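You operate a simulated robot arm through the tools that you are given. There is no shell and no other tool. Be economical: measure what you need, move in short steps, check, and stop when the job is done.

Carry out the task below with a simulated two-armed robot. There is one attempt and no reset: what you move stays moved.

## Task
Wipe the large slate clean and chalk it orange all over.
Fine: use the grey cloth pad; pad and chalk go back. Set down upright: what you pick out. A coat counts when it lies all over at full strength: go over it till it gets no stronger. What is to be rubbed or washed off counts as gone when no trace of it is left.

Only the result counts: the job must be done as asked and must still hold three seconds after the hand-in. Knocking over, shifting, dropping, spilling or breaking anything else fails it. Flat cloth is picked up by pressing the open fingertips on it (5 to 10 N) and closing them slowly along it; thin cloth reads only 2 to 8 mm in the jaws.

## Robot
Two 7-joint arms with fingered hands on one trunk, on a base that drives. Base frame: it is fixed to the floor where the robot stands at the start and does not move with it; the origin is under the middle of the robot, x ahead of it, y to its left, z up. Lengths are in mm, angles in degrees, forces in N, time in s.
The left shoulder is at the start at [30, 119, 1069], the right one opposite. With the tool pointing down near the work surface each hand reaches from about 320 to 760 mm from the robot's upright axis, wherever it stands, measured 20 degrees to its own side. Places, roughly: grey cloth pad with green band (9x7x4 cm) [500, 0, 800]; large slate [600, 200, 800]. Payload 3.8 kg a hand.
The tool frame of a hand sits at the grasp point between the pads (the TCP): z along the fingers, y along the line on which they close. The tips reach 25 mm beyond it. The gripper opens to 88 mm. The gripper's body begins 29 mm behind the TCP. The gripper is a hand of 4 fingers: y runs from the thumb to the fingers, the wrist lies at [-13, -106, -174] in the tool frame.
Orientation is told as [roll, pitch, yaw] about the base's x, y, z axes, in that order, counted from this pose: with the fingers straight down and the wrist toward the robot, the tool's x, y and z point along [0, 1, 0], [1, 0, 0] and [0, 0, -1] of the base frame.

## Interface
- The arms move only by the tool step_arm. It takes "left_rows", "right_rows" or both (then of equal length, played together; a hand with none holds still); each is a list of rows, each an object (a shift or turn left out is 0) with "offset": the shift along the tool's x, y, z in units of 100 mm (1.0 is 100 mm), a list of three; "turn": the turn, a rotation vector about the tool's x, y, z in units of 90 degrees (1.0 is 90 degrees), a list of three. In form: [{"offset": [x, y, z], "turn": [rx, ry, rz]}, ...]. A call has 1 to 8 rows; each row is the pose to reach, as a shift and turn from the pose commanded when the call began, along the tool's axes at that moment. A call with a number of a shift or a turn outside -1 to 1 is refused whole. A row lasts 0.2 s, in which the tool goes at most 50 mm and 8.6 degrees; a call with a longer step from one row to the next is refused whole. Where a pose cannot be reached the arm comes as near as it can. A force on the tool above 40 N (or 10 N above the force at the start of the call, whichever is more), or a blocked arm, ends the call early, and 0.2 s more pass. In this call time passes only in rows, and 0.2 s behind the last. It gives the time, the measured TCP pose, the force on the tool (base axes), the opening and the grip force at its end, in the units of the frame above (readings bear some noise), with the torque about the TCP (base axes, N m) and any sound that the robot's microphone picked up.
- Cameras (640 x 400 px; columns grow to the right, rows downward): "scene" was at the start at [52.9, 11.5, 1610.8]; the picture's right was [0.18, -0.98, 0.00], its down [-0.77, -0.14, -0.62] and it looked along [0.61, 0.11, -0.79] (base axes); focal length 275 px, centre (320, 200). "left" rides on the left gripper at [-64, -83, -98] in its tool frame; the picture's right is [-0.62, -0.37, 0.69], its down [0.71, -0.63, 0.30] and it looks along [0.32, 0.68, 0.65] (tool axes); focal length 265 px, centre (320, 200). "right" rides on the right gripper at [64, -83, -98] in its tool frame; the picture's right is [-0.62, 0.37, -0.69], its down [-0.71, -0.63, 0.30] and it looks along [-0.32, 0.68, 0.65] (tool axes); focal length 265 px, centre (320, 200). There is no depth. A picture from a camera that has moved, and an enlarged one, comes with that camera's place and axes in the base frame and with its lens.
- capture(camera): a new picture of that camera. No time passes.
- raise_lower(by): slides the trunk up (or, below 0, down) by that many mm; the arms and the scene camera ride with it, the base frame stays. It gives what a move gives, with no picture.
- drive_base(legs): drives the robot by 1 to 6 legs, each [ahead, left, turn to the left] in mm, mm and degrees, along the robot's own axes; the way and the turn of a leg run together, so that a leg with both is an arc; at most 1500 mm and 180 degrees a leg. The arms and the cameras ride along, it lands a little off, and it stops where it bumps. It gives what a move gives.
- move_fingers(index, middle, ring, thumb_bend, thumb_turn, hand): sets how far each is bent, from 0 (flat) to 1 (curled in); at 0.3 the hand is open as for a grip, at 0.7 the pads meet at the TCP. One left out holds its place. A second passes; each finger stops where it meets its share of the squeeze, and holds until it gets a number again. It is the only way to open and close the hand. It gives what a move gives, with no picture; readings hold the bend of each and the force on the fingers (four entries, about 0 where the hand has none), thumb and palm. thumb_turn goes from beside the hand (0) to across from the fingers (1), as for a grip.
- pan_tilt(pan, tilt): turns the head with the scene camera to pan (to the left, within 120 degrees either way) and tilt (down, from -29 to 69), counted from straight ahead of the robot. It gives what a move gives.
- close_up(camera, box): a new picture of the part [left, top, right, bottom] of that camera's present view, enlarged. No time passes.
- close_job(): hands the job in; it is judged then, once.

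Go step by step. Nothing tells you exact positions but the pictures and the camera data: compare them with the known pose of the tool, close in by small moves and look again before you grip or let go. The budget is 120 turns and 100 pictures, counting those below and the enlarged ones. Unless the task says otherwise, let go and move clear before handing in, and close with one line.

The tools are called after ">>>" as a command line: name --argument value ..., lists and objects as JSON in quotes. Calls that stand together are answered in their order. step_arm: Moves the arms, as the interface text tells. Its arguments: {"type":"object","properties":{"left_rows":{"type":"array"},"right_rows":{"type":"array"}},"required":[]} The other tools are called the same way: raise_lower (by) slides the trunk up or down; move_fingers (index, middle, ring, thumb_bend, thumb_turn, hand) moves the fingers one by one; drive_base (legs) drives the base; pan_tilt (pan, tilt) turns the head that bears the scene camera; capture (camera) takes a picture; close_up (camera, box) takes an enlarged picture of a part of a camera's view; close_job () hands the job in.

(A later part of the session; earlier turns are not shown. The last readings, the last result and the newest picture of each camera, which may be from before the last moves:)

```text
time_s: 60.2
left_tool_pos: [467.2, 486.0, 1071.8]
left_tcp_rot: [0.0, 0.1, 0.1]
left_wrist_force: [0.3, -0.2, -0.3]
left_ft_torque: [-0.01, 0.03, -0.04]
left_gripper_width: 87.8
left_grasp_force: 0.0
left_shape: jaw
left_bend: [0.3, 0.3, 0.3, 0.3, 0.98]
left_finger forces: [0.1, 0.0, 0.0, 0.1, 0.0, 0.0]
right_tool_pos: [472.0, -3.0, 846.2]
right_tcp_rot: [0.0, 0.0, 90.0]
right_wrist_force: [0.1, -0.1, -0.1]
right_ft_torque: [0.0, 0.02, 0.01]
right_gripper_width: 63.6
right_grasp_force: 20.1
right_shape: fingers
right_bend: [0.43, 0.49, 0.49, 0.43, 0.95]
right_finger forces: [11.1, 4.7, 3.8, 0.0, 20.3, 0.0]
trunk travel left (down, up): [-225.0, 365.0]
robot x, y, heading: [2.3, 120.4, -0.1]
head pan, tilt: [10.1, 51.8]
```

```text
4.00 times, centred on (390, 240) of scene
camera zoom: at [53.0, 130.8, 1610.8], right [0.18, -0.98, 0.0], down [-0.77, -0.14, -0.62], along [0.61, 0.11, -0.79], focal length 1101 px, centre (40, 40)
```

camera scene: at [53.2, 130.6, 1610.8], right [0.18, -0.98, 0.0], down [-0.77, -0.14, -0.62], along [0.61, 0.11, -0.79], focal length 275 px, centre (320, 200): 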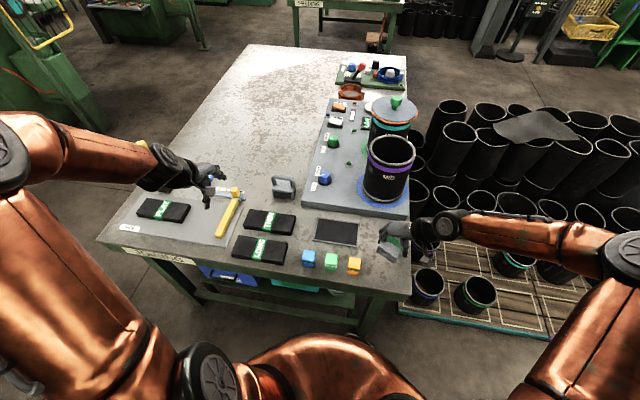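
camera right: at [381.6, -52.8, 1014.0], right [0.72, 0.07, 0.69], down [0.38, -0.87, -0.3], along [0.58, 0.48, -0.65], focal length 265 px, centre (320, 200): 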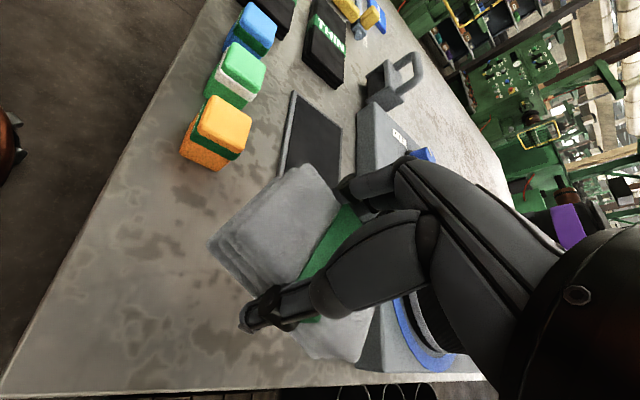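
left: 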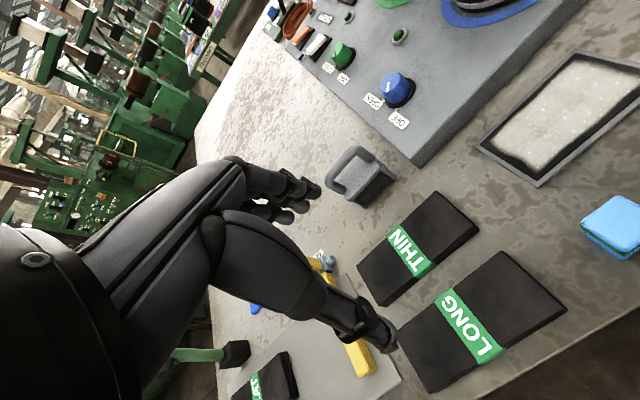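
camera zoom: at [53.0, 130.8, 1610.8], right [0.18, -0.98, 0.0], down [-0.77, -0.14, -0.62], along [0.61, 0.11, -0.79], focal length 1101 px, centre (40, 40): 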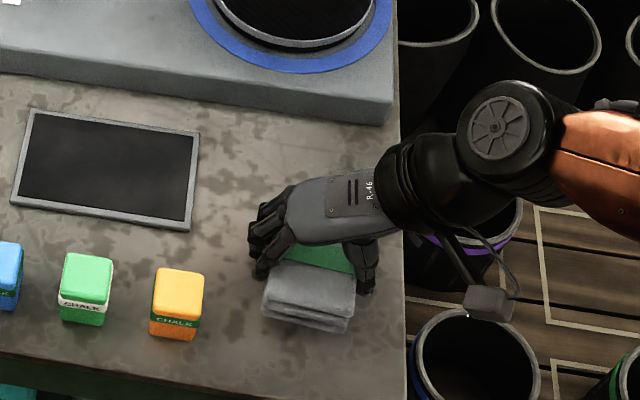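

Lowering to the table.

>>> step_arm --right_rows '[{"offset": [-0.025, 0, 0.05]}, {"offset": [-0.025, 0, 0.09]}, {"offset": [-0.025, 0, 0.11]}]'

```text
time_s: 61.0
left_tool_pos: [466.5, 487.9, 1071.6]
left_tcp_rot: [0.0, 0.0, 0.0]
left_wrist_force: [0.5, -0.6, -0.5]
left_ft_torque: [-0.02, 0.01, 0.01]
left_gripper_width: 87.7
left_grasp_force: 0.0
left_shape: jaw
left_bend: [0.3, 0.3, 0.3, 0.3, 0.98]
left_finger forces: [0.1, 0.0, 0.0, 0.1, 0.0, 0.0]
right_tool_pos: [476.6, -2.9, 833.8]
right_tcp_rot: [0.0, 0.1, 90.0]
right_wrist_force: [0.3, 0.3, -0.9]
right_ft_torque: [-0.02, -0.02, -0.03]
right_gripper_width: 63.8
right_grasp_force: 19.9
right_shape: fingers
right_bend: [0.43, 0.49, 0.49, 0.43, 0.95]
right_finger forces: [11.2, 4.7, 3.8, 0.0, 20.3, 0.0]
trunk travel left (down, up): [-225.0, 365.0]
robot x, y, heading: [1.7, 119.6, -0.2]
head pan, tilt: [10.1, 51.8]
```

>>> step_arm --right_rows '[{"offset": [0.01, 0, 0.015]}, {"offset": [0.01, 0, 0.03]}]'

```text
time_s: 61.6
left_tool_pos: [466.5, 487.0, 1070.0]
left_tcp_rot: [0.0, 0.0, 0.0]
left_wrist_force: [0.0, 0.4, -0.8]
left_ft_torque: [-0.02, -0.04, 0.0]
left_gripper_width: 88.0
left_grasp_force: 0.1
left_shape: jaw
left_bend: [0.3, 0.3, 0.3, 0.3, 0.98]
left_finger forces: [0.0, 0.0, 0.0, 0.0, 0.0, 0.0]
right_tool_pos: [475.0, -4.4, 830.7]
right_tcp_rot: [0.1, 0.1, 89.8]
right_wrist_force: [0.2, 0.3, -0.6]
right_ft_torque: [-0.02, -0.02, 0.02]
right_gripper_width: 63.7
right_grasp_force: 19.9
right_shape: fingers
right_bend: [0.43, 0.49, 0.49, 0.43, 0.95]
right_finger forces: [11.3, 4.7, 3.8, 0.0, 20.2, 0.0]
trunk travel left (down, up): [-225.0, 365.0]
robot x, y, heading: [-2.0, 121.0, -0.0]
head pan, tilt: [10.1, 51.8]
```

>>> step_arm --right_rows '[{"offset": [0, 0, 0.01]}, {"offset": [0, 0, 0.02]}]'

>>> close_up --camera "scene" --box '[370, 215, 420, 255]'

```text
time_s: 62.2
left_tool_pos: [467.0, 486.7, 1072.6]
left_tcp_rot: [0.0, -0.1, 0.1]
left_wrist_force: [-0.2, 0.3, -0.2]
left_ft_torque: [0.01, 0.01, -0.01]
left_gripper_width: 87.7
left_grasp_force: 0.1
left_shape: jaw
left_bend: [0.3, 0.3, 0.3, 0.3, 0.98]
left_finger forces: [0.0, 0.0, 0.0, 0.0, 0.1, 0.0]
right_tool_pos: [475.4, -3.1, 830.2]
right_tcp_rot: [0.1, 0.1, 89.9]
right_wrist_force: [-0.3, -1.1, 3.9]
right_ft_torque: [0.09, -0.01, 0.02]
right_gripper_width: 63.4
right_grasp_force: 21.2
right_shape: fingers
right_bend: [0.43, 0.49, 0.49, 0.43, 0.95]
right_finger forces: [11.2, 4.9, 3.9, 0.1, 21.4, 0.1]
trunk travel left (down, up): [-225.0, 365.0]
robot x, y, heading: [-1.9, 120.4, -0.1]
head pan, tilt: [10.1, 51.8]
```

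```text
10.00 times, centred on (395, 235) of scene
camera zoom: at [52.5, 130.7, 1610.9], right [0.18, -0.98, 0.0], down [-0.77, -0.14, -0.62], along [0.61, 0.11, -0.79], focal length 2753 px, centre (-430, -150)
```

zoom: 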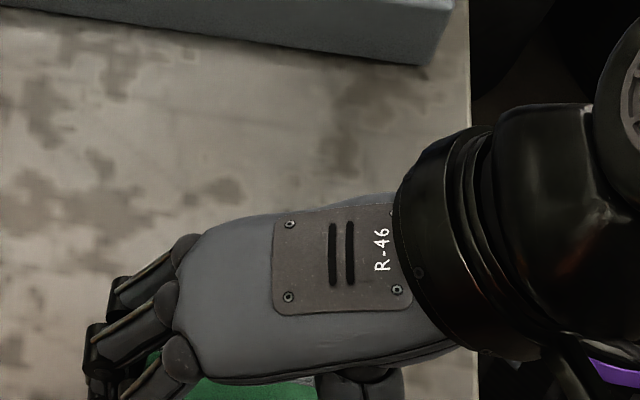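

The pad touches down flat. I open the hand and rise.

>>> move_fingers --hand "right" --index 0.3 --middle 0.3 --ring 0.3 --thumb_bend 0.3

>>> step_arm --right_rows '[{"offset": [0, 0, -0.2]}, {"offset": [0, 0, -0.5]}, {"offset": [0, 0, -1.0]}]'

>>> step_arm --right_rows '[{"offset": [0, -0.3, -0.3]}, {"offset": [0, -0.6, -0.6]}, {"offset": [0, -0.9, -0.9]}]'

>>> close_up --camera "scene" --box '[300, 190, 440, 290]'

```text
time_s: 63.2
left_tool_pos: [466.0, 488.0, 1071.7]
left_tcp_rot: [-0.1, -0.1, 0.0]
left_wrist_force: [0.0, -0.2, 0.0]
left_ft_torque: [-0.02, 0.03, -0.02]
left_gripper_width: 87.6
left_grasp_force: 0.0
left_shape: jaw
left_bend: [0.3, 0.3, 0.3, 0.3, 0.98]
left_finger forces: [0.0, 0.0, 0.0, 0.1, 0.1, 0.1]
right_tool_pos: [473.6, -3.2, 829.4]
right_tcp_rot: [0.0, 0.1, 89.9]
right_wrist_force: [0.1, 0.8, 0.9]
right_ft_torque: [-0.03, 0.0, 0.01]
right_gripper_width: 84.6
right_grasp_force: 0.2
right_shape: fingers
right_bend: [0.3, 0.3, 0.3, 0.3, 0.97]
right_finger forces: [0.1, 0.1, 0.1, 0.1, 0.0, 0.0]
trunk travel left (down, up): [-225.0, 365.0]
robot x, y, heading: [0.1, 121.2, -0.1]
head pan, tilt: [10.1, 51.8]
```

```text
time_s: 64.0
left_tool_pos: [465.3, 488.2, 1070.6]
left_tcp_rot: [0.0, -0.2, 0.0]
left_wrist_force: [-0.2, 0.0, -0.2]
left_ft_torque: [0.02, 0.03, 0.0]
left_gripper_width: 87.3
left_grasp_force: 0.0
left_shape: jaw
left_bend: [0.3, 0.3, 0.3, 0.3, 0.98]
left_finger forces: [0.0, 0.0, 0.0, 0.0, 0.0, 0.0]
right_tool_pos: [474.0, -2.4, 930.7]
right_tcp_rot: [0.0, 0.0, 90.0]
right_wrist_force: [0.7, 0.0, 0.5]
right_ft_torque: [-0.01, 0.0, -0.04]
right_gripper_width: 84.3
right_grasp_force: 0.0
right_shape: fingers
right_bend: [0.3, 0.3, 0.3, 0.3, 0.97]
right_finger forces: [0.0, 0.0, 0.0, 0.0, 0.1, 0.0]
trunk travel left (down, up): [-225.0, 365.0]
robot x, y, heading: [-2.0, 119.6, 0.2]
head pan, tilt: [10.1, 51.8]
```

```text
time_s: 64.8
left_tool_pos: [465.7, 486.9, 1071.6]
left_tcp_rot: [0.0, 0.0, 0.0]
left_wrist_force: [0.3, 0.6, 0.8]
left_ft_torque: [-0.03, 0.03, 0.03]
left_gripper_width: 87.7
left_grasp_force: 0.1
left_shape: jaw
left_bend: [0.3, 0.3, 0.3, 0.3, 0.98]
left_finger forces: [0.1, 0.1, 0.0, 0.0, 0.1, 0.1]
right_tool_pos: [478.5, -94.6, 1019.5]
right_tcp_rot: [-0.1, 0.0, 89.9]
right_wrist_force: [0.5, -0.1, -0.4]
right_ft_torque: [-0.01, 0.0, 0.0]
right_gripper_width: 84.4
right_grasp_force: 0.0
right_shape: fingers
right_bend: [0.3, 0.3, 0.3, 0.3, 0.97]
right_finger forces: [0.0, 0.0, 0.0, 0.1, 0.0, 0.1]
trunk travel left (down, up): [-225.0, 365.0]
robot x, y, heading: [-2.3, 119.3, 0.2]
head pan, tilt: [10.1, 51.8]
```

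```text
4.00 times, centred on (370, 240) of scene
camera zoom: at [52.2, 130.3, 1610.9], right [0.18, -0.98, 0.0], down [-0.77, -0.14, -0.62], along [0.61, 0.11, -0.79], focal length 1101 px, centre (120, 40)
```

zoom: 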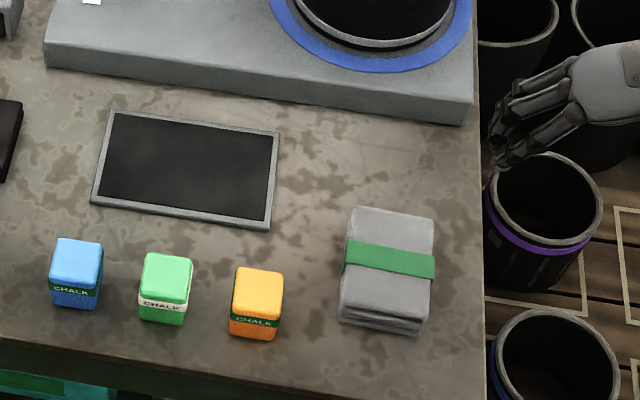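

The pad is back at its place. Next I turn the right hand to yaw 0 and bring it over the orange chalk (431, 91).

>>> step_arm --right_rows '[{"offset": [0.04, 0.1, 0], "turn": [0, 0, 0.09]}, {"offset": [0.08, 0.2, 0], "turn": [0, 0, 0.18]}, {"offset": [0.12, 0.3, 0], "turn": [0, 0, 0.27]}, {"offset": [0.16, 0.4, 0], "turn": [0, 0, 0.36]}, {"offset": [0.2, 0.5, 0], "turn": [0, 0, 0.45]}, {"offset": [0.25, 0.65, 0], "turn": [0, 0, 0.54]}, {"offset": [0.35, 0.8, 0], "turn": [0, 0, 0.63]}, {"offset": [0.45, 1.0, 0], "turn": [0, 0, 0.72]}]'

>>> step_arm --right_rows '[{"offset": [0.2, 0.08, 0.1], "turn": [0, 0, 0.092]}, {"offset": [0.4, 0.16, 0.3], "turn": [0, 0, 0.184]}, {"offset": [0.6, 0.24, 0.5], "turn": [0, 0, 0.277]}, {"offset": [0.78, 0.32, 0.8], "turn": [0, 0, 0.277]}]'

>>> capture --camera "scene"

>>> capture --camera "right"

```text
time_s: 66.6
left_tool_pos: [466.9, 488.9, 1072.3]
left_tcp_rot: [0.0, 0.0, 0.0]
left_wrist_force: [-1.1, -0.2, -0.3]
left_ft_torque: [-0.02, 0.02, 0.02]
left_gripper_width: 87.6
left_grasp_force: 0.0
left_shape: jaw
left_bend: [0.3, 0.3, 0.3, 0.3, 0.98]
left_finger forces: [0.0, 0.1, 0.1, 0.0, 0.0, 0.0]
right_tool_pos: [431.5, 7.9, 1020.3]
right_tcp_rot: [-0.1, -0.1, 24.9]
right_wrist_force: [0.0, -0.4, -0.4]
right_ft_torque: [-0.01, 0.0, 0.02]
right_gripper_width: 84.4
right_grasp_force: 0.1
right_shape: fingers
right_bend: [0.3, 0.3, 0.3, 0.3, 0.97]
right_finger forces: [0.0, 0.0, 0.0, 0.0, 0.0, 0.0]
trunk travel left (down, up): [-225.0, 365.0]
robot x, y, heading: [2.5, 119.0, -0.0]
head pan, tilt: [10.1, 51.8]
```

```text
time_s: 67.6
left_tool_pos: [468.2, 488.5, 1070.8]
left_tcp_rot: [0.0, 0.1, 0.0]
left_wrist_force: [-0.4, 0.9, 0.4]
left_ft_torque: [-0.03, -0.02, 0.01]
left_gripper_width: 87.5
left_grasp_force: 0.1
left_shape: jaw
left_bend: [0.3, 0.3, 0.3, 0.3, 0.98]
left_finger forces: [0.0, 0.1, 0.0, 0.1, 0.0, 0.1]
right_tool_pos: [428.6, 92.2, 937.8]
right_tcp_rot: [-0.1, -0.1, 0.1]
right_wrist_force: [0.1, 0.5, 0.2]
right_ft_torque: [0.01, 0.0, -0.01]
right_gripper_width: 84.6
right_grasp_force: 0.0
right_shape: fingers
right_bend: [0.3, 0.3, 0.3, 0.3, 0.97]
right_finger forces: [0.1, 0.1, 0.1, 0.1, 0.0, 0.1]
trunk travel left (down, up): [-225.0, 365.0]
robot x, y, heading: [-3.9, 119.0, -0.0]
head pan, tilt: [10.1, 51.8]
```

```text
56 pictures are left
camera scene: at [53.9, 131.4, 1610.8], right [0.18, -0.98, 0.0], down [-0.77, -0.14, -0.62], along [0.61, 0.11, -0.79], focal length 275 px, centre (320, 200)
```

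scene: 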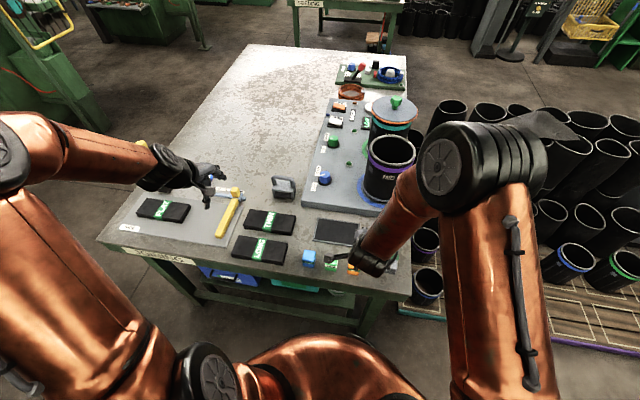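

```text
55 pictures are left
camera right: at [343.5, 156.8, 1035.7], right [0.37, -0.62, 0.69], down [-0.63, -0.72, -0.3], along [0.68, -0.32, -0.65], focal length 265 px, centre (320, 200)
```

right: 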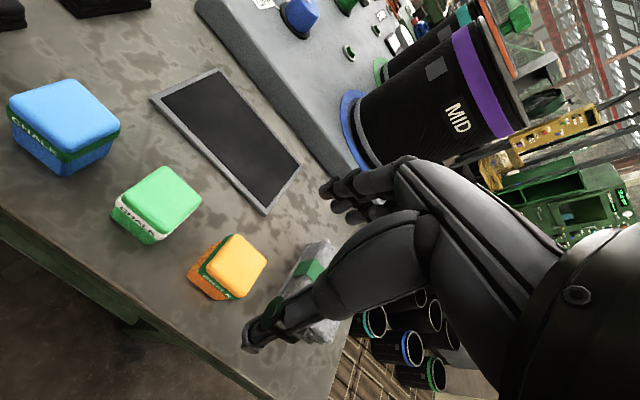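

The hand is lined up over the orange chalk. I go down to just above its top and check again.

>>> step_arm --right_rows '[{"offset": [0.005, 0.02, 0.3]}, {"offset": [0.005, 0.02, 0.65]}]'

>>> capture --camera "right"

>>> capture --camera "left"

```text
time_s: 68.2
left_tool_pos: [467.6, 487.0, 1071.2]
left_tcp_rot: [0.0, -0.1, 0.0]
left_wrist_force: [-0.1, 0.3, -1.2]
left_ft_torque: [-0.05, 0.01, 0.0]
left_gripper_width: 87.5
left_grasp_force: 0.2
left_shape: jaw
left_bend: [0.3, 0.3, 0.3, 0.3, 0.98]
left_finger forces: [0.0, 0.0, 0.0, 0.1, 0.0, 0.0]
right_tool_pos: [428.9, 90.6, 874.0]
right_tcp_rot: [0.0, 0.0, 0.1]
right_wrist_force: [-0.3, 0.3, -0.9]
right_ft_torque: [-0.02, 0.03, 0.01]
right_gripper_width: 84.6
right_grasp_force: 0.0
right_shape: fingers
right_bend: [0.3, 0.3, 0.3, 0.3, 0.97]
right_finger forces: [0.0, 0.1, 0.0, 0.0, 0.0, 0.0]
trunk travel left (down, up): [-225.0, 365.0]
robot x, y, heading: [-0.3, 122.9, 0.1]
head pan, tilt: [10.1, 51.8]
```

```text
54 pictures are left
camera right: at [342.8, 154.4, 972.6], right [0.37, -0.62, 0.69], down [-0.63, -0.72, -0.3], along [0.68, -0.32, -0.65], focal length 265 px, centre (320, 200)
```

right: 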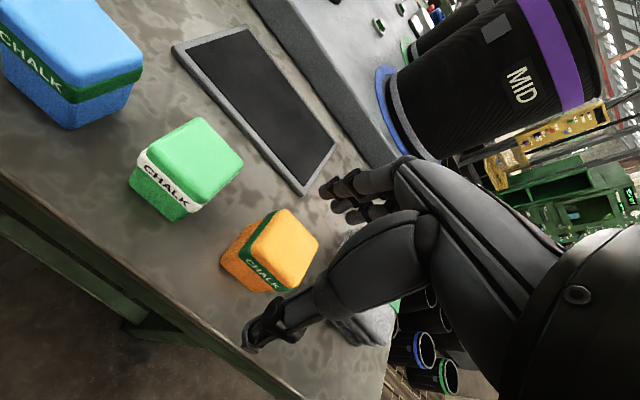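

```text
53 pictures are left
camera left: at [383.2, 423.0, 1169.5], right [-0.37, -0.62, -0.69], down [-0.63, 0.71, -0.3], along [0.68, 0.32, -0.65], focal length 265 px, centre (320, 200)
```

left: 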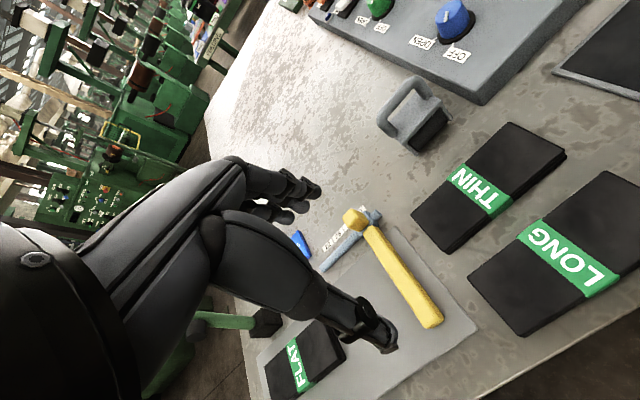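

Aligned within 2 mm. I go down to grip height and close gently.

>>> step_arm --right_rows '[{"offset": [0.015, 0.01, 0.2]}, {"offset": [0.015, 0.01, 0.4]}, {"offset": [0.015, 0.01, 0.42]}]'

>>> move_fingers --hand "right" --index 0.5 --middle 0.5 --ring 0.5 --thumb_bend 0.5

>>> capture --camera "right"

```text
time_s: 69.0
left_tool_pos: [466.1, 487.1, 1071.5]
left_tcp_rot: [0.1, 0.0, -0.1]
left_wrist_force: [0.1, -0.3, 0.6]
left_ft_torque: [-0.02, -0.03, -0.01]
left_gripper_width: 88.0
left_grasp_force: 0.0
left_shape: jaw
left_bend: [0.3, 0.3, 0.3, 0.3, 0.98]
left_finger forces: [0.1, 0.0, 0.0, 0.0, 0.0, 0.1]
right_tool_pos: [427.8, 92.3, 833.3]
right_tcp_rot: [-0.1, 0.0, 0.3]
right_wrist_force: [0.2, -0.7, 0.3]
right_ft_torque: [-0.03, -0.07, 0.01]
right_gripper_width: 84.6
right_grasp_force: 0.1
right_shape: fingers
right_bend: [0.3, 0.3, 0.3, 0.3, 0.97]
right_finger forces: [0.1, 0.0, 0.0, 0.1, 0.0, 0.1]
trunk travel left (down, up): [-225.0, 365.0]
robot x, y, heading: [5.3, 119.1, -0.0]
head pan, tilt: [10.1, 51.8]
```

```text
time_s: 70.0
left_tool_pos: [466.0, 487.8, 1071.5]
left_tcp_rot: [0.0, 0.0, 0.1]
left_wrist_force: [-0.5, -0.2, 0.0]
left_ft_torque: [0.02, 0.0, 0.02]
left_gripper_width: 87.7
left_grasp_force: 0.0
left_shape: jaw
left_bend: [0.3, 0.3, 0.3, 0.3, 0.98]
left_finger forces: [0.1, 0.1, 0.0, 0.0, 0.0, 0.0]
right_tool_pos: [428.1, 93.0, 832.9]
right_tcp_rot: [-0.2, 0.0, 0.2]
right_wrist_force: [-0.1, -0.5, -0.3]
right_ft_torque: [-0.03, -0.01, 0.01]
right_gripper_width: 42.3
right_grasp_force: 0.1
right_shape: fingers
right_bend: [0.5, 0.5, 0.5, 0.5, 0.97]
right_finger forces: [0.0, 0.0, 0.0, 0.1, 0.1, 0.1]
trunk travel left (down, up): [-225.0, 365.0]
robot x, y, heading: [-1.3, 117.9, 0.1]
head pan, tilt: [10.1, 51.8]
```

```text
52 pictures are left
camera right: at [343.4, 156.6, 931.6], right [0.37, -0.62, 0.69], down [-0.63, -0.72, -0.3], along [0.68, -0.32, -0.65], focal length 265 px, centre (320, 200)
```

right: 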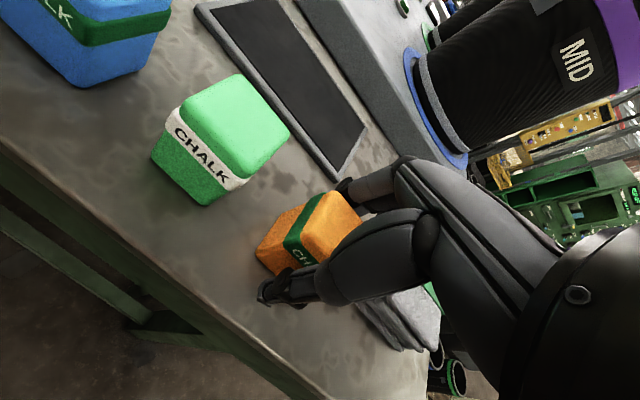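

No contact yet at 42 mm. I close further in a small step.

>>> move_fingers --hand "right" --index 0.56 --middle 0.56 --ring 0.56 --thumb_bend 0.56

>>> capture --camera "right"

```text
time_s: 71.0
left_tool_pos: [467.1, 488.2, 1071.5]
left_tcp_rot: [0.0, 0.0, 0.0]
left_wrist_force: [-0.3, 0.8, 0.4]
left_ft_torque: [0.0, 0.01, -0.05]
left_gripper_width: 87.5
left_grasp_force: 0.1
left_shape: jaw
left_bend: [0.3, 0.3, 0.3, 0.3, 0.98]
left_finger forces: [0.1, 0.0, 0.0, 0.1, 0.0, 0.1]
right_tool_pos: [427.9, 92.5, 833.0]
right_tcp_rot: [-0.1, 0.0, 0.2]
right_wrist_force: [-0.4, 0.4, 0.1]
right_ft_torque: [0.01, -0.04, -0.02]
right_gripper_width: 31.6
right_grasp_force: 1.1
right_shape: fingers
right_bend: [0.55, 0.55, 0.56, 0.54, 0.97]
right_finger forces: [0.7, 0.7, 0.0, 0.0, 1.2, 0.1]
trunk travel left (down, up): [-225.0, 365.0]
robot x, y, heading: [4.8, 119.7, -0.1]
head pan, tilt: [10.1, 51.8]
```

```text
51 pictures are left
camera right: at [343.4, 156.6, 931.5], right [0.37, -0.62, 0.69], down [-0.63, -0.72, -0.3], along [0.68, -0.32, -0.65], focal length 265 px, centre (320, 200)
```

right: 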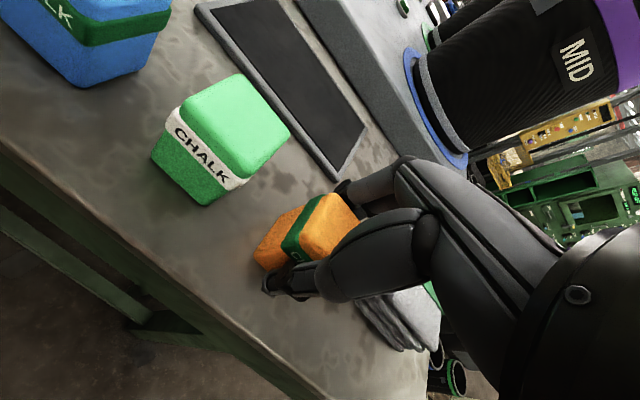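

Contact at 31.6 mm. I tighten the grip.

>>> move_fingers --hand "right" --index 0.64 --middle 0.64 --ring 0.58 --thumb_bend 0.64

>>> step_arm --right_rows '[{"offset": [0, 0, -0.15]}, {"offset": [0, 0, -0.4]}, {"offset": [0, 0, -0.7]}]'

>>> capture --camera "right"

```text
time_s: 72.0
left_tool_pos: [465.7, 487.8, 1071.3]
left_tcp_rot: [0.0, 0.0, 0.0]
left_wrist_force: [0.1, 0.2, 0.1]
left_ft_torque: [0.0, -0.01, -0.02]
left_gripper_width: 87.4
left_grasp_force: 0.0
left_shape: jaw
left_bend: [0.3, 0.3, 0.3, 0.3, 0.98]
left_finger forces: [0.0, 0.0, 0.0, 0.1, 0.0, 0.0]
right_tool_pos: [427.3, 92.7, 833.2]
right_tcp_rot: [-0.2, 0.0, 0.3]
right_wrist_force: [0.1, 0.9, 0.3]
right_ft_torque: [-0.01, -0.03, 0.03]
right_gripper_width: 29.4
right_grasp_force: 7.5
right_shape: fingers
right_bend: [0.57, 0.59, 0.57, 0.55, 0.97]
right_finger forces: [4.1, 3.8, 0.0, 0.0, 7.6, 0.1]
trunk travel left (down, up): [-225.0, 365.0]
robot x, y, heading: [-1.8, 118.7, 0.2]
head pan, tilt: [10.1, 51.8]
```

```text
time_s: 72.8
left_tool_pos: [465.9, 488.0, 1071.0]
left_tcp_rot: [0.0, 0.0, 0.1]
left_wrist_force: [1.1, 0.1, -0.1]
left_ft_torque: [0.01, -0.01, 0.0]
left_gripper_width: 87.6
left_grasp_force: 0.0
left_shape: jaw
left_bend: [0.3, 0.3, 0.3, 0.3, 0.98]
left_finger forces: [0.0, 0.1, 0.0, 0.0, 0.0, 0.0]
right_tool_pos: [429.3, 93.5, 902.9]
right_tcp_rot: [-0.1, 0.0, 0.2]
right_wrist_force: [-0.1, 0.8, -1.4]
right_ft_torque: [-0.03, 0.04, 0.02]
right_gripper_width: 29.6
right_grasp_force: 7.3
right_shape: fingers
right_bend: [0.57, 0.59, 0.57, 0.55, 0.96]
right_finger forces: [3.9, 3.4, 0.1, 0.0, 7.5, 0.0]
trunk travel left (down, up): [-225.0, 365.0]
robot x, y, heading: [-0.7, 115.9, 0.1]
head pan, tilt: [10.1, 51.8]
```

```text
50 pictures are left
camera right: at [344.5, 157.3, 1000.5], right [0.37, -0.62, 0.69], down [-0.63, -0.72, -0.3], along [0.68, -0.32, -0.65], focal length 265 px, centre (320, 200)
```

right: 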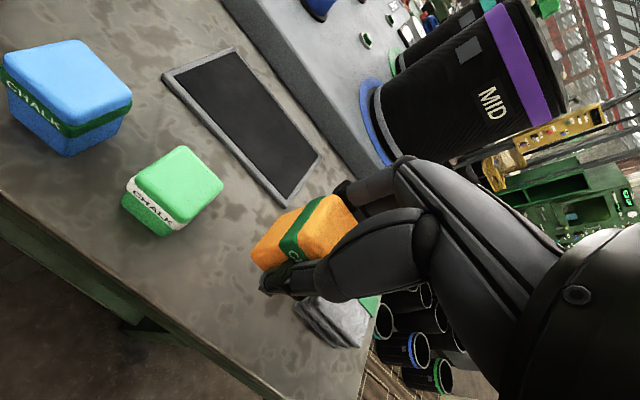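

The chalk is held; I tighten for rubbing and carry it over the slate's near right corner.

>>> move_fingers --hand "right" --index 0.72 --middle 0.72 --thumb_bend 0.72

>>> step_arm --right_rows '[{"offset": [0.05, 0.4, 0]}, {"offset": [0.1, 0.8, 0]}, {"offset": [0.18, 0.96, 0.3]}, {"offset": [0.18, 0.96, 0.6]}]'

>>> capture --camera "right"

```text
time_s: 73.8
left_tool_pos: [467.1, 486.5, 1070.6]
left_tcp_rot: [0.0, 0.0, 0.0]
left_wrist_force: [0.2, 0.1, 0.3]
left_ft_torque: [0.02, 0.02, 0.02]
left_gripper_width: 87.9
left_grasp_force: 0.0
left_shape: jaw
left_bend: [0.3, 0.3, 0.3, 0.3, 0.98]
left_finger forces: [0.1, 0.0, 0.1, 0.1, 0.1, 0.1]
right_tool_pos: [431.5, 93.2, 901.8]
right_tcp_rot: [-0.1, 0.0, 0.2]
right_wrist_force: [0.7, 0.5, -1.1]
right_ft_torque: [0.0, 0.0, 0.02]
right_gripper_width: 28.8
right_grasp_force: 14.3
right_shape: fingers
right_bend: [0.6, 0.63, 0.57, 0.55, 0.96]
right_finger forces: [7.3, 6.5, 0.0, 0.0, 13.8, 0.1]
trunk travel left (down, up): [-225.0, 365.0]
robot x, y, heading: [-2.0, 125.5, -0.2]
head pan, tilt: [10.1, 51.8]
```

```text
time_s: 74.8
left_tool_pos: [467.4, 487.7, 1070.5]
left_tcp_rot: [0.0, 0.0, 0.0]
left_wrist_force: [0.1, 0.4, 0.0]
left_ft_torque: [-0.01, 0.03, -0.01]
left_gripper_width: 87.8
left_grasp_force: 0.2
left_shape: jaw
left_bend: [0.3, 0.3, 0.3, 0.3, 0.98]
left_finger forces: [0.0, 0.0, 0.0, 0.0, 0.1, 0.1]
right_tool_pos: [525.8, 111.2, 841.7]
right_tcp_rot: [-0.1, 0.1, 0.2]
right_wrist_force: [-0.7, 0.4, -1.1]
right_ft_torque: [0.05, 0.01, 0.02]
right_gripper_width: 28.9
right_grasp_force: 13.9
right_shape: fingers
right_bend: [0.6, 0.63, 0.57, 0.55, 0.96]
right_finger forces: [7.3, 6.4, 0.1, 0.0, 13.5, 0.0]
trunk travel left (down, up): [-225.0, 365.0]
robot x, y, heading: [-0.8, 118.8, -0.0]
head pan, tilt: [10.1, 51.8]
```

```text
49 pictures are left
camera right: at [441.2, 176.0, 940.5], right [0.37, -0.62, 0.69], down [-0.63, -0.72, -0.3], along [0.68, -0.32, -0.65], focal length 265 px, centre (320, 200)
```

right: 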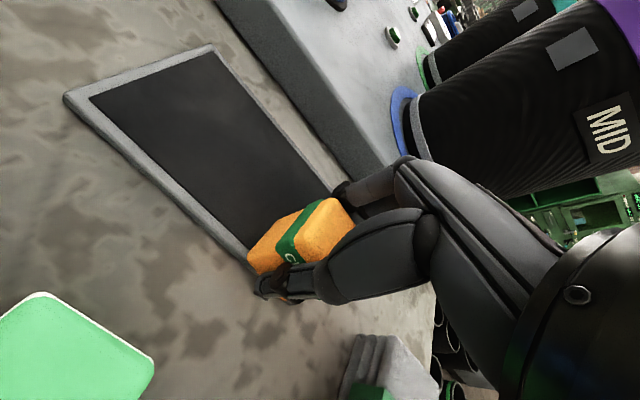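

The chalk is just above the slate corner. I lower to contact in small steps.

>>> step_arm --right_rows '[{"offset": [0.02, 0.01, 0.015]}, {"offset": [0.02, 0.01, 0.025]}]'

>>> step_arm --right_rows '[{"offset": [0, 0, 0.01]}, {"offset": [0, 0, 0.015]}]'

```text
time_s: 75.4
left_tool_pos: [467.8, 487.2, 1071.7]
left_tcp_rot: [-0.1, 0.1, 0.0]
left_wrist_force: [-0.2, -0.2, -0.3]
left_ft_torque: [-0.02, 0.03, 0.0]
left_gripper_width: 87.9
left_grasp_force: 0.0
left_shape: jaw
left_bend: [0.3, 0.3, 0.3, 0.3, 0.98]
left_finger forces: [0.0, 0.0, 0.1, 0.1, 0.0, 0.0]
right_tool_pos: [526.9, 114.2, 841.2]
right_tcp_rot: [0.0, 0.0, 0.2]
right_wrist_force: [-0.1, -0.1, 3.5]
right_ft_torque: [-0.04, 0.0, -0.04]
right_gripper_width: 28.8
right_grasp_force: 14.9
right_shape: fingers
right_bend: [0.6, 0.63, 0.57, 0.55, 0.95]
right_finger forces: [7.1, 6.7, 0.0, 0.0, 14.7, 0.0]
trunk travel left (down, up): [-225.0, 365.0]
robot x, y, heading: [-0.4, 118.1, 0.3]
head pan, tilt: [10.1, 51.8]
```

```text
time_s: 76.0
left_tool_pos: [467.1, 487.2, 1071.1]
left_tcp_rot: [0.0, -0.1, 0.0]
left_wrist_force: [0.0, -0.5, -0.5]
left_ft_torque: [0.0, -0.01, 0.02]
left_gripper_width: 87.7
left_grasp_force: 0.1
left_shape: jaw
left_bend: [0.3, 0.3, 0.3, 0.3, 0.98]
left_finger forces: [0.0, 0.0, 0.1, 0.0, 0.0, 0.0]
right_tool_pos: [526.5, 113.0, 840.2]
right_tcp_rot: [0.1, -0.2, 0.1]
right_wrist_force: [0.0, -0.1, 9.3]
right_ft_torque: [-0.04, -0.05, -0.03]
right_gripper_width: 28.6
right_grasp_force: 15.3
right_shape: fingers
right_bend: [0.6, 0.63, 0.57, 0.55, 0.95]
right_finger forces: [7.8, 7.5, 0.0, 0.0, 15.7, 0.0]
trunk travel left (down, up): [-225.0, 365.0]
robot x, y, heading: [-0.6, 117.8, 0.3]
head pan, tilt: [10.1, 51.8]
```

Contact at 9 N. I lay the chalk on in lanes.

>>> step_arm --right_rows '[{"offset": [-0.05, -0.04, 0]}, {"offset": [0.38, -0.04, 0]}, {"offset": [0.8, -0.04, 0]}, {"offset": [1.0, -0.04, 0]}, {"offset": [1.0, 0.12, 0]}, {"offset": [0.7, 0.12, 0]}, {"offset": [0.48, 0.12, 0]}]'

>>> step_arm --right_rows '[{"offset": [-0.27, 0, 0]}, {"offset": [-0.53, 0, 0]}, {"offset": [-0.53, 0.17, 0]}, {"offset": [-0.1, 0.17, 0]}, {"offset": [0.3, 0.17, 0]}, {"offset": [0.53, 0.17, 0]}, {"offset": [0.53, 0.38, 0]}, {"offset": [0.1, 0.38, 0]}]'

>>> close_up --camera "scene" --box '[290, 190, 390, 290]'

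>>> capture --camera "right"

```text
time_s: 77.6
left_tool_pos: [465.0, 488.7, 1071.7]
left_tcp_rot: [-0.1, -0.1, -0.1]
left_wrist_force: [-0.5, 0.0, -0.3]
left_ft_torque: [-0.03, 0.0, -0.01]
left_gripper_width: 87.9
left_grasp_force: 0.0
left_shape: jaw
left_bend: [0.3, 0.3, 0.3, 0.3, 0.98]
left_finger forces: [0.1, 0.1, 0.0, 0.1, 0.1, 0.0]
right_tool_pos: [538.7, 162.6, 839.1]
right_tcp_rot: [-0.1, -0.1, 0.3]
right_wrist_force: [0.0, 2.3, 8.8]
right_ft_torque: [0.0, -0.09, 0.04]
right_gripper_width: 28.8
right_grasp_force: 15.2
right_shape: fingers
right_bend: [0.61, 0.63, 0.57, 0.55, 0.95]
right_finger forces: [7.5, 7.5, 0.1, 0.0, 15.4, 0.0]
trunk travel left (down, up): [-225.0, 365.0]
robot x, y, heading: [0.9, 117.4, 0.4]
head pan, tilt: [10.1, 51.8]
```

```text
time_s: 79.4
left_tool_pos: [466.6, 486.3, 1071.5]
left_tcp_rot: [0.1, 0.0, 0.0]
left_wrist_force: [0.5, -0.7, 0.0]
left_ft_torque: [0.03, 0.01, -0.01]
left_gripper_width: 87.7
left_grasp_force: 0.1
left_shape: jaw
left_bend: [0.3, 0.3, 0.3, 0.3, 0.98]
left_finger forces: [0.1, 0.0, 0.0, 0.0, 0.1, 0.0]
right_tool_pos: [576.8, 169.5, 839.1]
right_tcp_rot: [0.2, 0.1, 0.2]
right_wrist_force: [1.2, 2.7, 6.2]
right_ft_torque: [0.06, -0.1, 0.03]
right_gripper_width: 28.8
right_grasp_force: 15.8
right_shape: fingers
right_bend: [0.61, 0.64, 0.57, 0.56, 0.95]
right_finger forces: [7.8, 7.9, 0.0, 0.0, 14.7, 0.1]
trunk travel left (down, up): [-225.0, 365.0]
robot x, y, heading: [-2.8, 117.3, -0.1]
head pan, tilt: [10.1, 51.8]
```

```text
4.00 times, centred on (340, 240) of scene
camera zoom: at [52.8, 129.0, 1610.8], right [0.18, -0.98, 0.0], down [-0.77, -0.14, -0.62], along [0.61, 0.11, -0.79], focal length 1101 px, centre (240, 40)
```

zoom: 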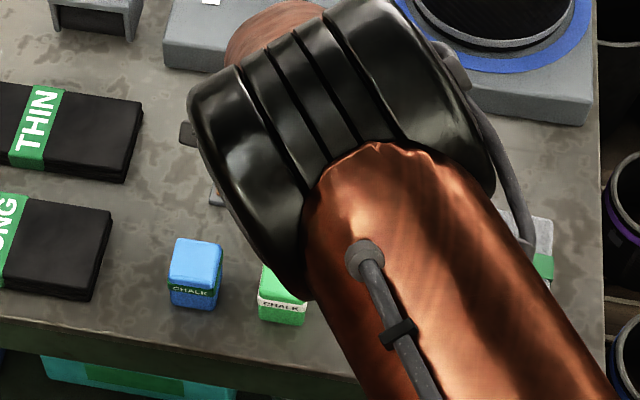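

```text
47 pictures are left
camera right: at [491.1, 234.0, 937.3], right [0.37, -0.62, 0.69], down [-0.63, -0.72, -0.31], along [0.69, -0.32, -0.65], focal length 265 px, centre (320, 200)
```

right: 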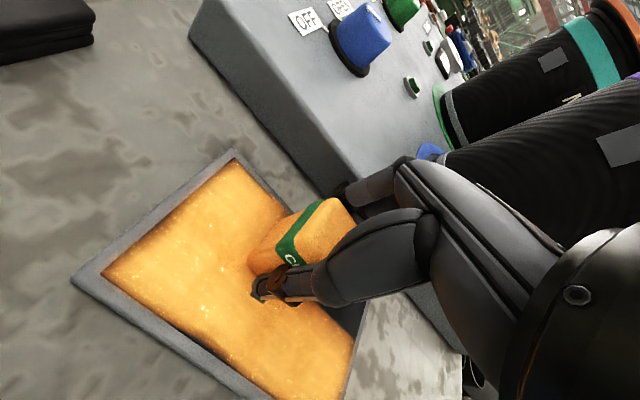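

The coat goes on well; the edges still need it. I continue with edge passes and a second layer.

>>> step_arm --right_rows '[{"offset": [-0.3, 0.04, 0.005]}, {"offset": [-0.66, 0.04, 0.005]}, {"offset": [-0.66, -0.1, 0.005]}, {"offset": [-0.25, -0.1, 0.005]}, {"offset": [0.15, -0.1, 0.005]}, {"offset": [0.46, -0.1, 0.005]}, {"offset": [0.46, 0.05, 0.005]}, {"offset": [0.1, 0.05, 0.005]}]'

>>> step_arm --right_rows '[{"offset": [-0.38, 0, 0]}, {"offset": [-0.76, 0, 0]}, {"offset": [-0.76, -0.2, 0]}, {"offset": [-0.76, -0.4, 0]}, {"offset": [-0.76, -0.63, 0]}, {"offset": [-0.35, -0.63, 0]}, {"offset": [0.05, -0.63, 0]}, {"offset": [0.36, -0.63, 0]}]'

>>> step_arm --right_rows '[{"offset": [0, 0.3, 0]}, {"offset": [0, 0.62, 0]}, {"offset": [-0.15, 0.5, 0]}, {"offset": [-0.55, 0.5, 0]}, {"offset": [-0.98, 0.5, 0]}, {"offset": [-1.0, 0.35, 0]}, {"offset": [-0.6, 0.35, 0]}, {"offset": [-0.15, 0.35, 0]}]'

>>> step_arm --right_rows '[{"offset": [-0.45, 0, 0]}, {"offset": [-0.92, 0, 0]}, {"offset": [-0.92, -0.17, 0]}, {"offset": [-0.5, -0.17, 0]}, {"offset": [-0.05, -0.17, 0]}, {"offset": [0.1, -0.17, 0]}, {"offset": [0.1, -0.32, 0]}, {"offset": [-0.3, -0.32, 0]}]'

>>> capture --camera "right"

```text
time_s: 81.2
left_tool_pos: [466.0, 487.0, 1071.6]
left_tcp_rot: [0.0, -0.1, 0.1]
left_wrist_force: [0.4, -0.2, -0.1]
left_ft_torque: [-0.02, 0.0, 0.01]
left_gripper_width: 88.0
left_grasp_force: 0.1
left_shape: jaw
left_bend: [0.3, 0.3, 0.3, 0.3, 0.98]
left_finger forces: [0.0, 0.0, 0.0, 0.0, 0.0, 0.0]
right_tool_pos: [580.1, 182.6, 837.8]
right_tcp_rot: [0.1, 0.0, 0.3]
right_wrist_force: [1.8, 3.3, 10.4]
right_ft_torque: [0.08, -0.17, 0.02]
right_gripper_width: 29.1
right_grasp_force: 16.1
right_shape: fingers
right_bend: [0.61, 0.63, 0.57, 0.56, 0.95]
right_finger forces: [7.7, 8.0, 0.0, 0.0, 15.2, 0.0]
trunk travel left (down, up): [-225.0, 365.0]
robot x, y, heading: [-2.2, 121.3, -0.0]
head pan, tilt: [10.1, 51.8]
```

```text
time_s: 83.0
left_tool_pos: [465.6, 487.0, 1072.2]
left_tcp_rot: [0.0, 0.0, 0.0]
left_wrist_force: [-0.6, 0.2, -0.1]
left_ft_torque: [-0.04, 0.01, 0.01]
left_gripper_width: 88.1
left_grasp_force: 0.1
left_shape: jaw
left_bend: [0.3, 0.3, 0.3, 0.3, 0.98]
left_finger forces: [0.0, 0.0, 0.0, 0.1, 0.0, 0.0]
right_tool_pos: [516.7, 217.8, 837.9]
right_tcp_rot: [-0.1, 0.0, 0.2]
right_wrist_force: [-0.7, -4.7, 10.1]
right_ft_torque: [-0.09, -0.1, -0.01]
right_gripper_width: 28.9
right_grasp_force: 15.6
right_shape: fingers
right_bend: [0.6, 0.63, 0.57, 0.56, 0.95]
right_finger forces: [7.8, 7.6, 0.1, 0.0, 15.5, 0.0]
trunk travel left (down, up): [-225.0, 365.0]
robot x, y, heading: [-0.7, 118.1, 0.5]
head pan, tilt: [10.1, 51.8]
```

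```text
time_s: 84.8
left_tool_pos: [465.9, 488.6, 1072.6]
left_tcp_rot: [0.0, -0.2, 0.1]
left_wrist_force: [-0.3, -0.4, -0.3]
left_ft_torque: [0.02, 0.0, -0.01]
left_gripper_width: 87.6
left_grasp_force: 0.1
left_shape: jaw
left_bend: [0.3, 0.3, 0.3, 0.3, 0.98]
left_finger forces: [0.0, 0.0, 0.0, 0.1, 0.0, 0.0]
right_tool_pos: [552.4, 203.0, 838.0]
right_tcp_rot: [-0.1, -0.1, 0.1]
right_wrist_force: [0.3, -5.5, 13.6]
right_ft_torque: [-0.1, -0.18, -0.08]
right_gripper_width: 28.9
right_grasp_force: 16.4
right_shape: fingers
right_bend: [0.6, 0.63, 0.57, 0.55, 0.95]
right_finger forces: [8.9, 7.9, 0.0, 0.0, 16.0, 0.0]
trunk travel left (down, up): [-225.0, 365.0]
robot x, y, heading: [1.4, 118.4, -0.0]
head pan, tilt: [10.1, 51.8]
```

```text
time_s: 86.6
left_tool_pos: [467.5, 487.5, 1071.3]
left_tcp_rot: [0.1, 0.1, -0.1]
left_wrist_force: [-0.3, 0.2, -0.6]
left_ft_torque: [0.01, -0.01, -0.01]
left_gripper_width: 87.4
left_grasp_force: 0.0
left_shape: jaw
left_bend: [0.3, 0.3, 0.3, 0.3, 0.98]
left_finger forces: [0.0, 0.0, 0.0, 0.0, 0.0, 0.0]
right_tool_pos: [521.9, 170.3, 837.1]
right_tcp_rot: [0.1, 0.1, 0.3]
right_wrist_force: [0.5, 2.6, 7.0]
right_ft_torque: [0.1, -0.08, 0.07]
right_gripper_width: 29.3
right_grasp_force: 14.2
right_shape: fingers
right_bend: [0.6, 0.63, 0.57, 0.55, 0.95]
right_finger forces: [6.8, 7.3, 0.0, 0.0, 14.7, 0.0]
trunk travel left (down, up): [-225.0, 365.0]
robot x, y, heading: [1.0, 121.9, -0.1]
head pan, tilt: [10.1, 51.8]
```

```text
46 pictures are left
camera right: at [436.4, 235.6, 936.4], right [0.37, -0.62, 0.69], down [-0.63, -0.72, -0.31], along [0.69, -0.32, -0.65], focal length 265 px, centre (320, 200)
```

right: 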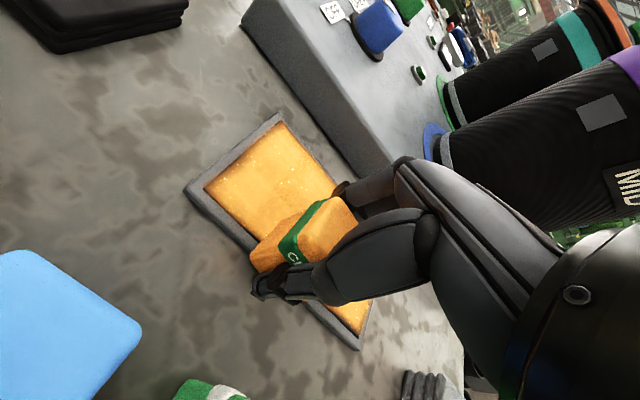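

The coat looks good; I add one more full layer in close lanes, then lift to inspect.

>>> step_arm --right_rows '[{"offset": [-0.32, -0.03, 0.005]}, {"offset": [-0.64, -0.03, 0.005]}, {"offset": [-0.64, 0.11, 0.005]}, {"offset": [-0.2, 0.11, 0.005]}, {"offset": [0.2, 0.11, 0.005]}, {"offset": [0.46, 0.11, 0.005]}, {"offset": [0.46, 0.24, 0.005]}, {"offset": [0.05, 0.24, 0.005]}]'

>>> step_arm --right_rows '[{"offset": [-0.35, 0, 0]}, {"offset": [-0.7, 0, 0]}, {"offset": [-0.7, 0.13, 0]}, {"offset": [-0.3, 0.13, 0]}, {"offset": [0.1, 0.13, 0]}, {"offset": [0.42, 0.13, 0]}, {"offset": [0.42, 0.26, 0]}, {"offset": [0, 0.26, 0]}]'

>>> step_arm --right_rows '[{"offset": [-0.35, 0, 0]}, {"offset": [-0.7, 0, 0]}, {"offset": [-0.7, 0.12, 0]}, {"offset": [-0.3, 0.12, 0]}, {"offset": [0.1, 0.12, 0]}, {"offset": [0.42, 0.12, 0]}, {"offset": [0.42, -0.1, 0]}, {"offset": [0.42, -0.3, 0]}]'

>>> step_arm --right_rows '[{"offset": [0, -0.23, 0]}, {"offset": [-0.4, -0.23, 0]}, {"offset": [-0.8, -0.23, 0]}, {"offset": [-1.0, -0.23, 0]}, {"offset": [-1.0, 0, 0]}, {"offset": [-1.0, 0, -0.3]}, {"offset": [-1.0, -0.2, -0.6]}, {"offset": [-1.0, -0.5, -0.8]}]'

>>> step_arm --right_rows '[{"offset": [-0.3, -0.1, -0.1]}, {"offset": [-0.7, -0.3, -0.1]}, {"offset": [-1.0, -0.5, -0.1]}]'

>>> close_up --camera "scene" --box '[318, 212, 368, 248]'

>>> close_up --camera "scene" --box '[290, 190, 430, 290]'

```text
time_s: 88.4
left_tool_pos: [466.7, 485.6, 1071.6]
left_tcp_rot: [0.1, 0.0, 0.0]
left_wrist_force: [-0.3, 0.1, 0.3]
left_ft_torque: [0.02, 0.03, -0.02]
left_gripper_width: 87.6
left_grasp_force: 0.0
left_shape: jaw
left_bend: [0.3, 0.3, 0.3, 0.3, 0.98]
left_finger forces: [0.0, 0.0, 0.0, 0.1, 0.0, 0.0]
right_tool_pos: [546.1, 179.0, 837.5]
right_tcp_rot: [0.0, -0.1, 0.3]
right_wrist_force: [1.2, 1.3, 4.0]
right_ft_torque: [-0.03, -0.05, 0.04]
right_gripper_width: 28.9
right_grasp_force: 14.0
right_shape: fingers
right_bend: [0.61, 0.64, 0.57, 0.55, 0.95]
right_finger forces: [7.2, 7.6, 0.1, 0.1, 13.7, 0.0]
trunk travel left (down, up): [-225.0, 365.0]
robot x, y, heading: [-4.2, 120.8, 0.1]
head pan, tilt: [10.1, 51.8]
```

```text
time_s: 90.2
left_tool_pos: [466.9, 486.6, 1070.8]
left_tcp_rot: [0.1, 0.0, 0.0]
left_wrist_force: [0.1, 0.5, 0.0]
left_ft_torque: [0.02, 0.05, -0.02]
left_gripper_width: 87.8
left_grasp_force: 0.0
left_shape: jaw
left_bend: [0.3, 0.3, 0.3, 0.3, 0.98]
left_finger forces: [0.1, 0.0, 0.0, 0.1, 0.0, 0.0]
right_tool_pos: [573.0, 179.5, 837.6]
right_tcp_rot: [0.2, -0.1, 0.3]
right_wrist_force: [2.1, 2.4, 7.4]
right_ft_torque: [0.0, -0.09, 0.06]
right_gripper_width: 28.2
right_grasp_force: 14.3
right_shape: fingers
right_bend: [0.61, 0.64, 0.57, 0.55, 0.95]
right_finger forces: [7.0, 7.9, 0.0, 0.0, 13.9, 0.0]
trunk travel left (down, up): [-225.0, 365.0]
robot x, y, heading: [-2.4, 119.6, 0.0]
head pan, tilt: [10.1, 51.8]
```

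```text
time_s: 92.0
left_tool_pos: [466.5, 488.0, 1071.0]
left_tcp_rot: [0.0, -0.1, -0.1]
left_wrist_force: [-0.1, 0.4, 0.7]
left_ft_torque: [0.02, -0.03, 0.02]
left_gripper_width: 87.7
left_grasp_force: 0.0
left_shape: jaw
left_bend: [0.3, 0.3, 0.3, 0.3, 0.98]
left_finger forces: [0.1, 0.1, 0.0, 0.0, 0.1, 0.0]
right_tool_pos: [541.1, 217.8, 837.6]
right_tcp_rot: [0.1, 0.0, 0.2]
right_wrist_force: [1.2, -0.8, 2.9]
right_ft_torque: [0.0, -0.05, 0.01]
right_gripper_width: 28.7
right_grasp_force: 13.4
right_shape: fingers
right_bend: [0.61, 0.64, 0.57, 0.55, 0.95]
right_finger forces: [7.4, 6.7, 0.0, 0.0, 13.5, 0.1]
trunk travel left (down, up): [-225.0, 365.0]
robot x, y, heading: [-2.3, 118.5, -0.2]
head pan, tilt: [10.1, 51.8]
```

```text
time_s: 93.8
left_tool_pos: [465.2, 487.6, 1070.9]
left_tcp_rot: [-0.1, -0.1, 0.1]
left_wrist_force: [-0.2, 1.1, -0.3]
left_ft_torque: [-0.02, 0.01, 0.01]
left_gripper_width: 87.9
left_grasp_force: 0.1
left_shape: jaw
left_bend: [0.3, 0.3, 0.3, 0.3, 0.98]
left_finger forces: [0.0, 0.0, 0.1, 0.1, 0.1, 0.1]
right_tool_pos: [490.2, 119.3, 918.7]
right_tcp_rot: [0.0, 0.1, 0.2]
right_wrist_force: [0.0, 0.3, -0.3]
right_ft_torque: [-0.02, 0.0, 0.02]
right_gripper_width: 28.6
right_grasp_force: 12.6
right_shape: fingers
right_bend: [0.61, 0.64, 0.57, 0.55, 0.95]
right_finger forces: [6.8, 6.1, 0.0, 0.0, 12.8, 0.1]
trunk travel left (down, up): [-225.0, 365.0]
robot x, y, heading: [0.2, 117.5, 0.1]
head pan, tilt: [10.1, 51.8]
```

```text
time_s: 94.6
left_tool_pos: [466.3, 486.5, 1071.4]
left_tcp_rot: [-0.1, -0.1, 0.0]
left_wrist_force: [-0.6, -0.3, 0.3]
left_ft_torque: [0.02, -0.01, 0.03]
left_gripper_width: 87.6
left_grasp_force: 0.1
left_shape: jaw
left_bend: [0.3, 0.3, 0.3, 0.3, 0.98]
left_finger forces: [0.0, 0.0, 0.0, 0.1, 0.0, 0.1]
right_tool_pos: [439.3, 20.9, 925.5]
right_tcp_rot: [0.0, 0.1, 0.2]
right_wrist_force: [0.3, -0.2, -1.6]
right_ft_torque: [0.0, 0.01, -0.02]
right_gripper_width: 28.9
right_grasp_force: 12.9
right_shape: fingers
right_bend: [0.61, 0.64, 0.57, 0.55, 0.95]
right_finger forces: [6.7, 6.0, 0.1, 0.1, 12.6, 0.0]
trunk travel left (down, up): [-225.0, 365.0]
robot x, y, heading: [-0.1, 120.2, 0.1]
head pan, tilt: [10.1, 51.8]
```

```text
11.11 times, centred on (343, 230) of scene
camera zoom: at [52.8, 129.8, 1610.8], right [0.18, -0.98, 0.0], down [-0.77, -0.14, -0.62], along [0.61, 0.11, -0.79], focal length 3059 px, centre (64, -133)
```

zoom: 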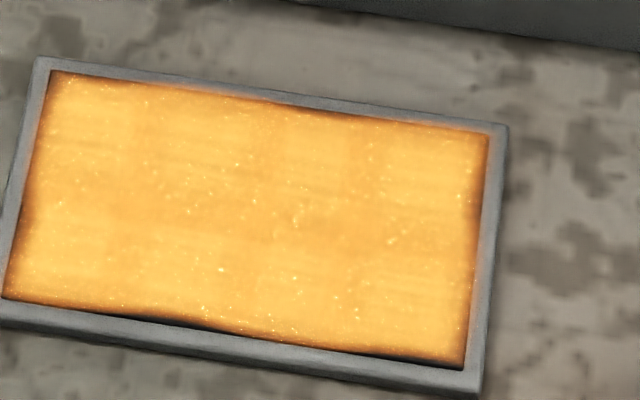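

```text
4.00 times, centred on (360, 240) of scene
camera zoom: at [52.8, 129.8, 1610.8], right [0.18, -0.98, 0.0], down [-0.77, -0.14, -0.62], along [0.61, 0.11, -0.79], focal length 1101 px, centre (160, 40)
```

zoom: 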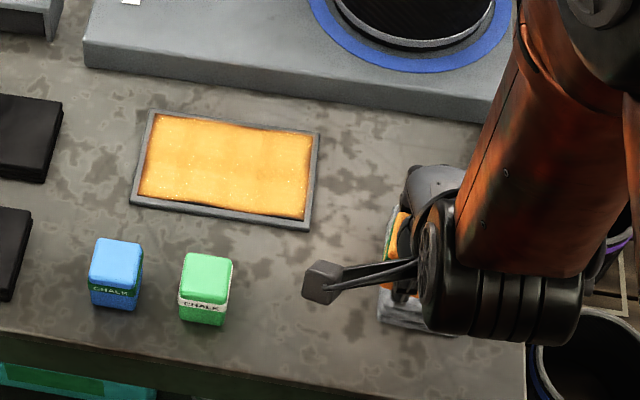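

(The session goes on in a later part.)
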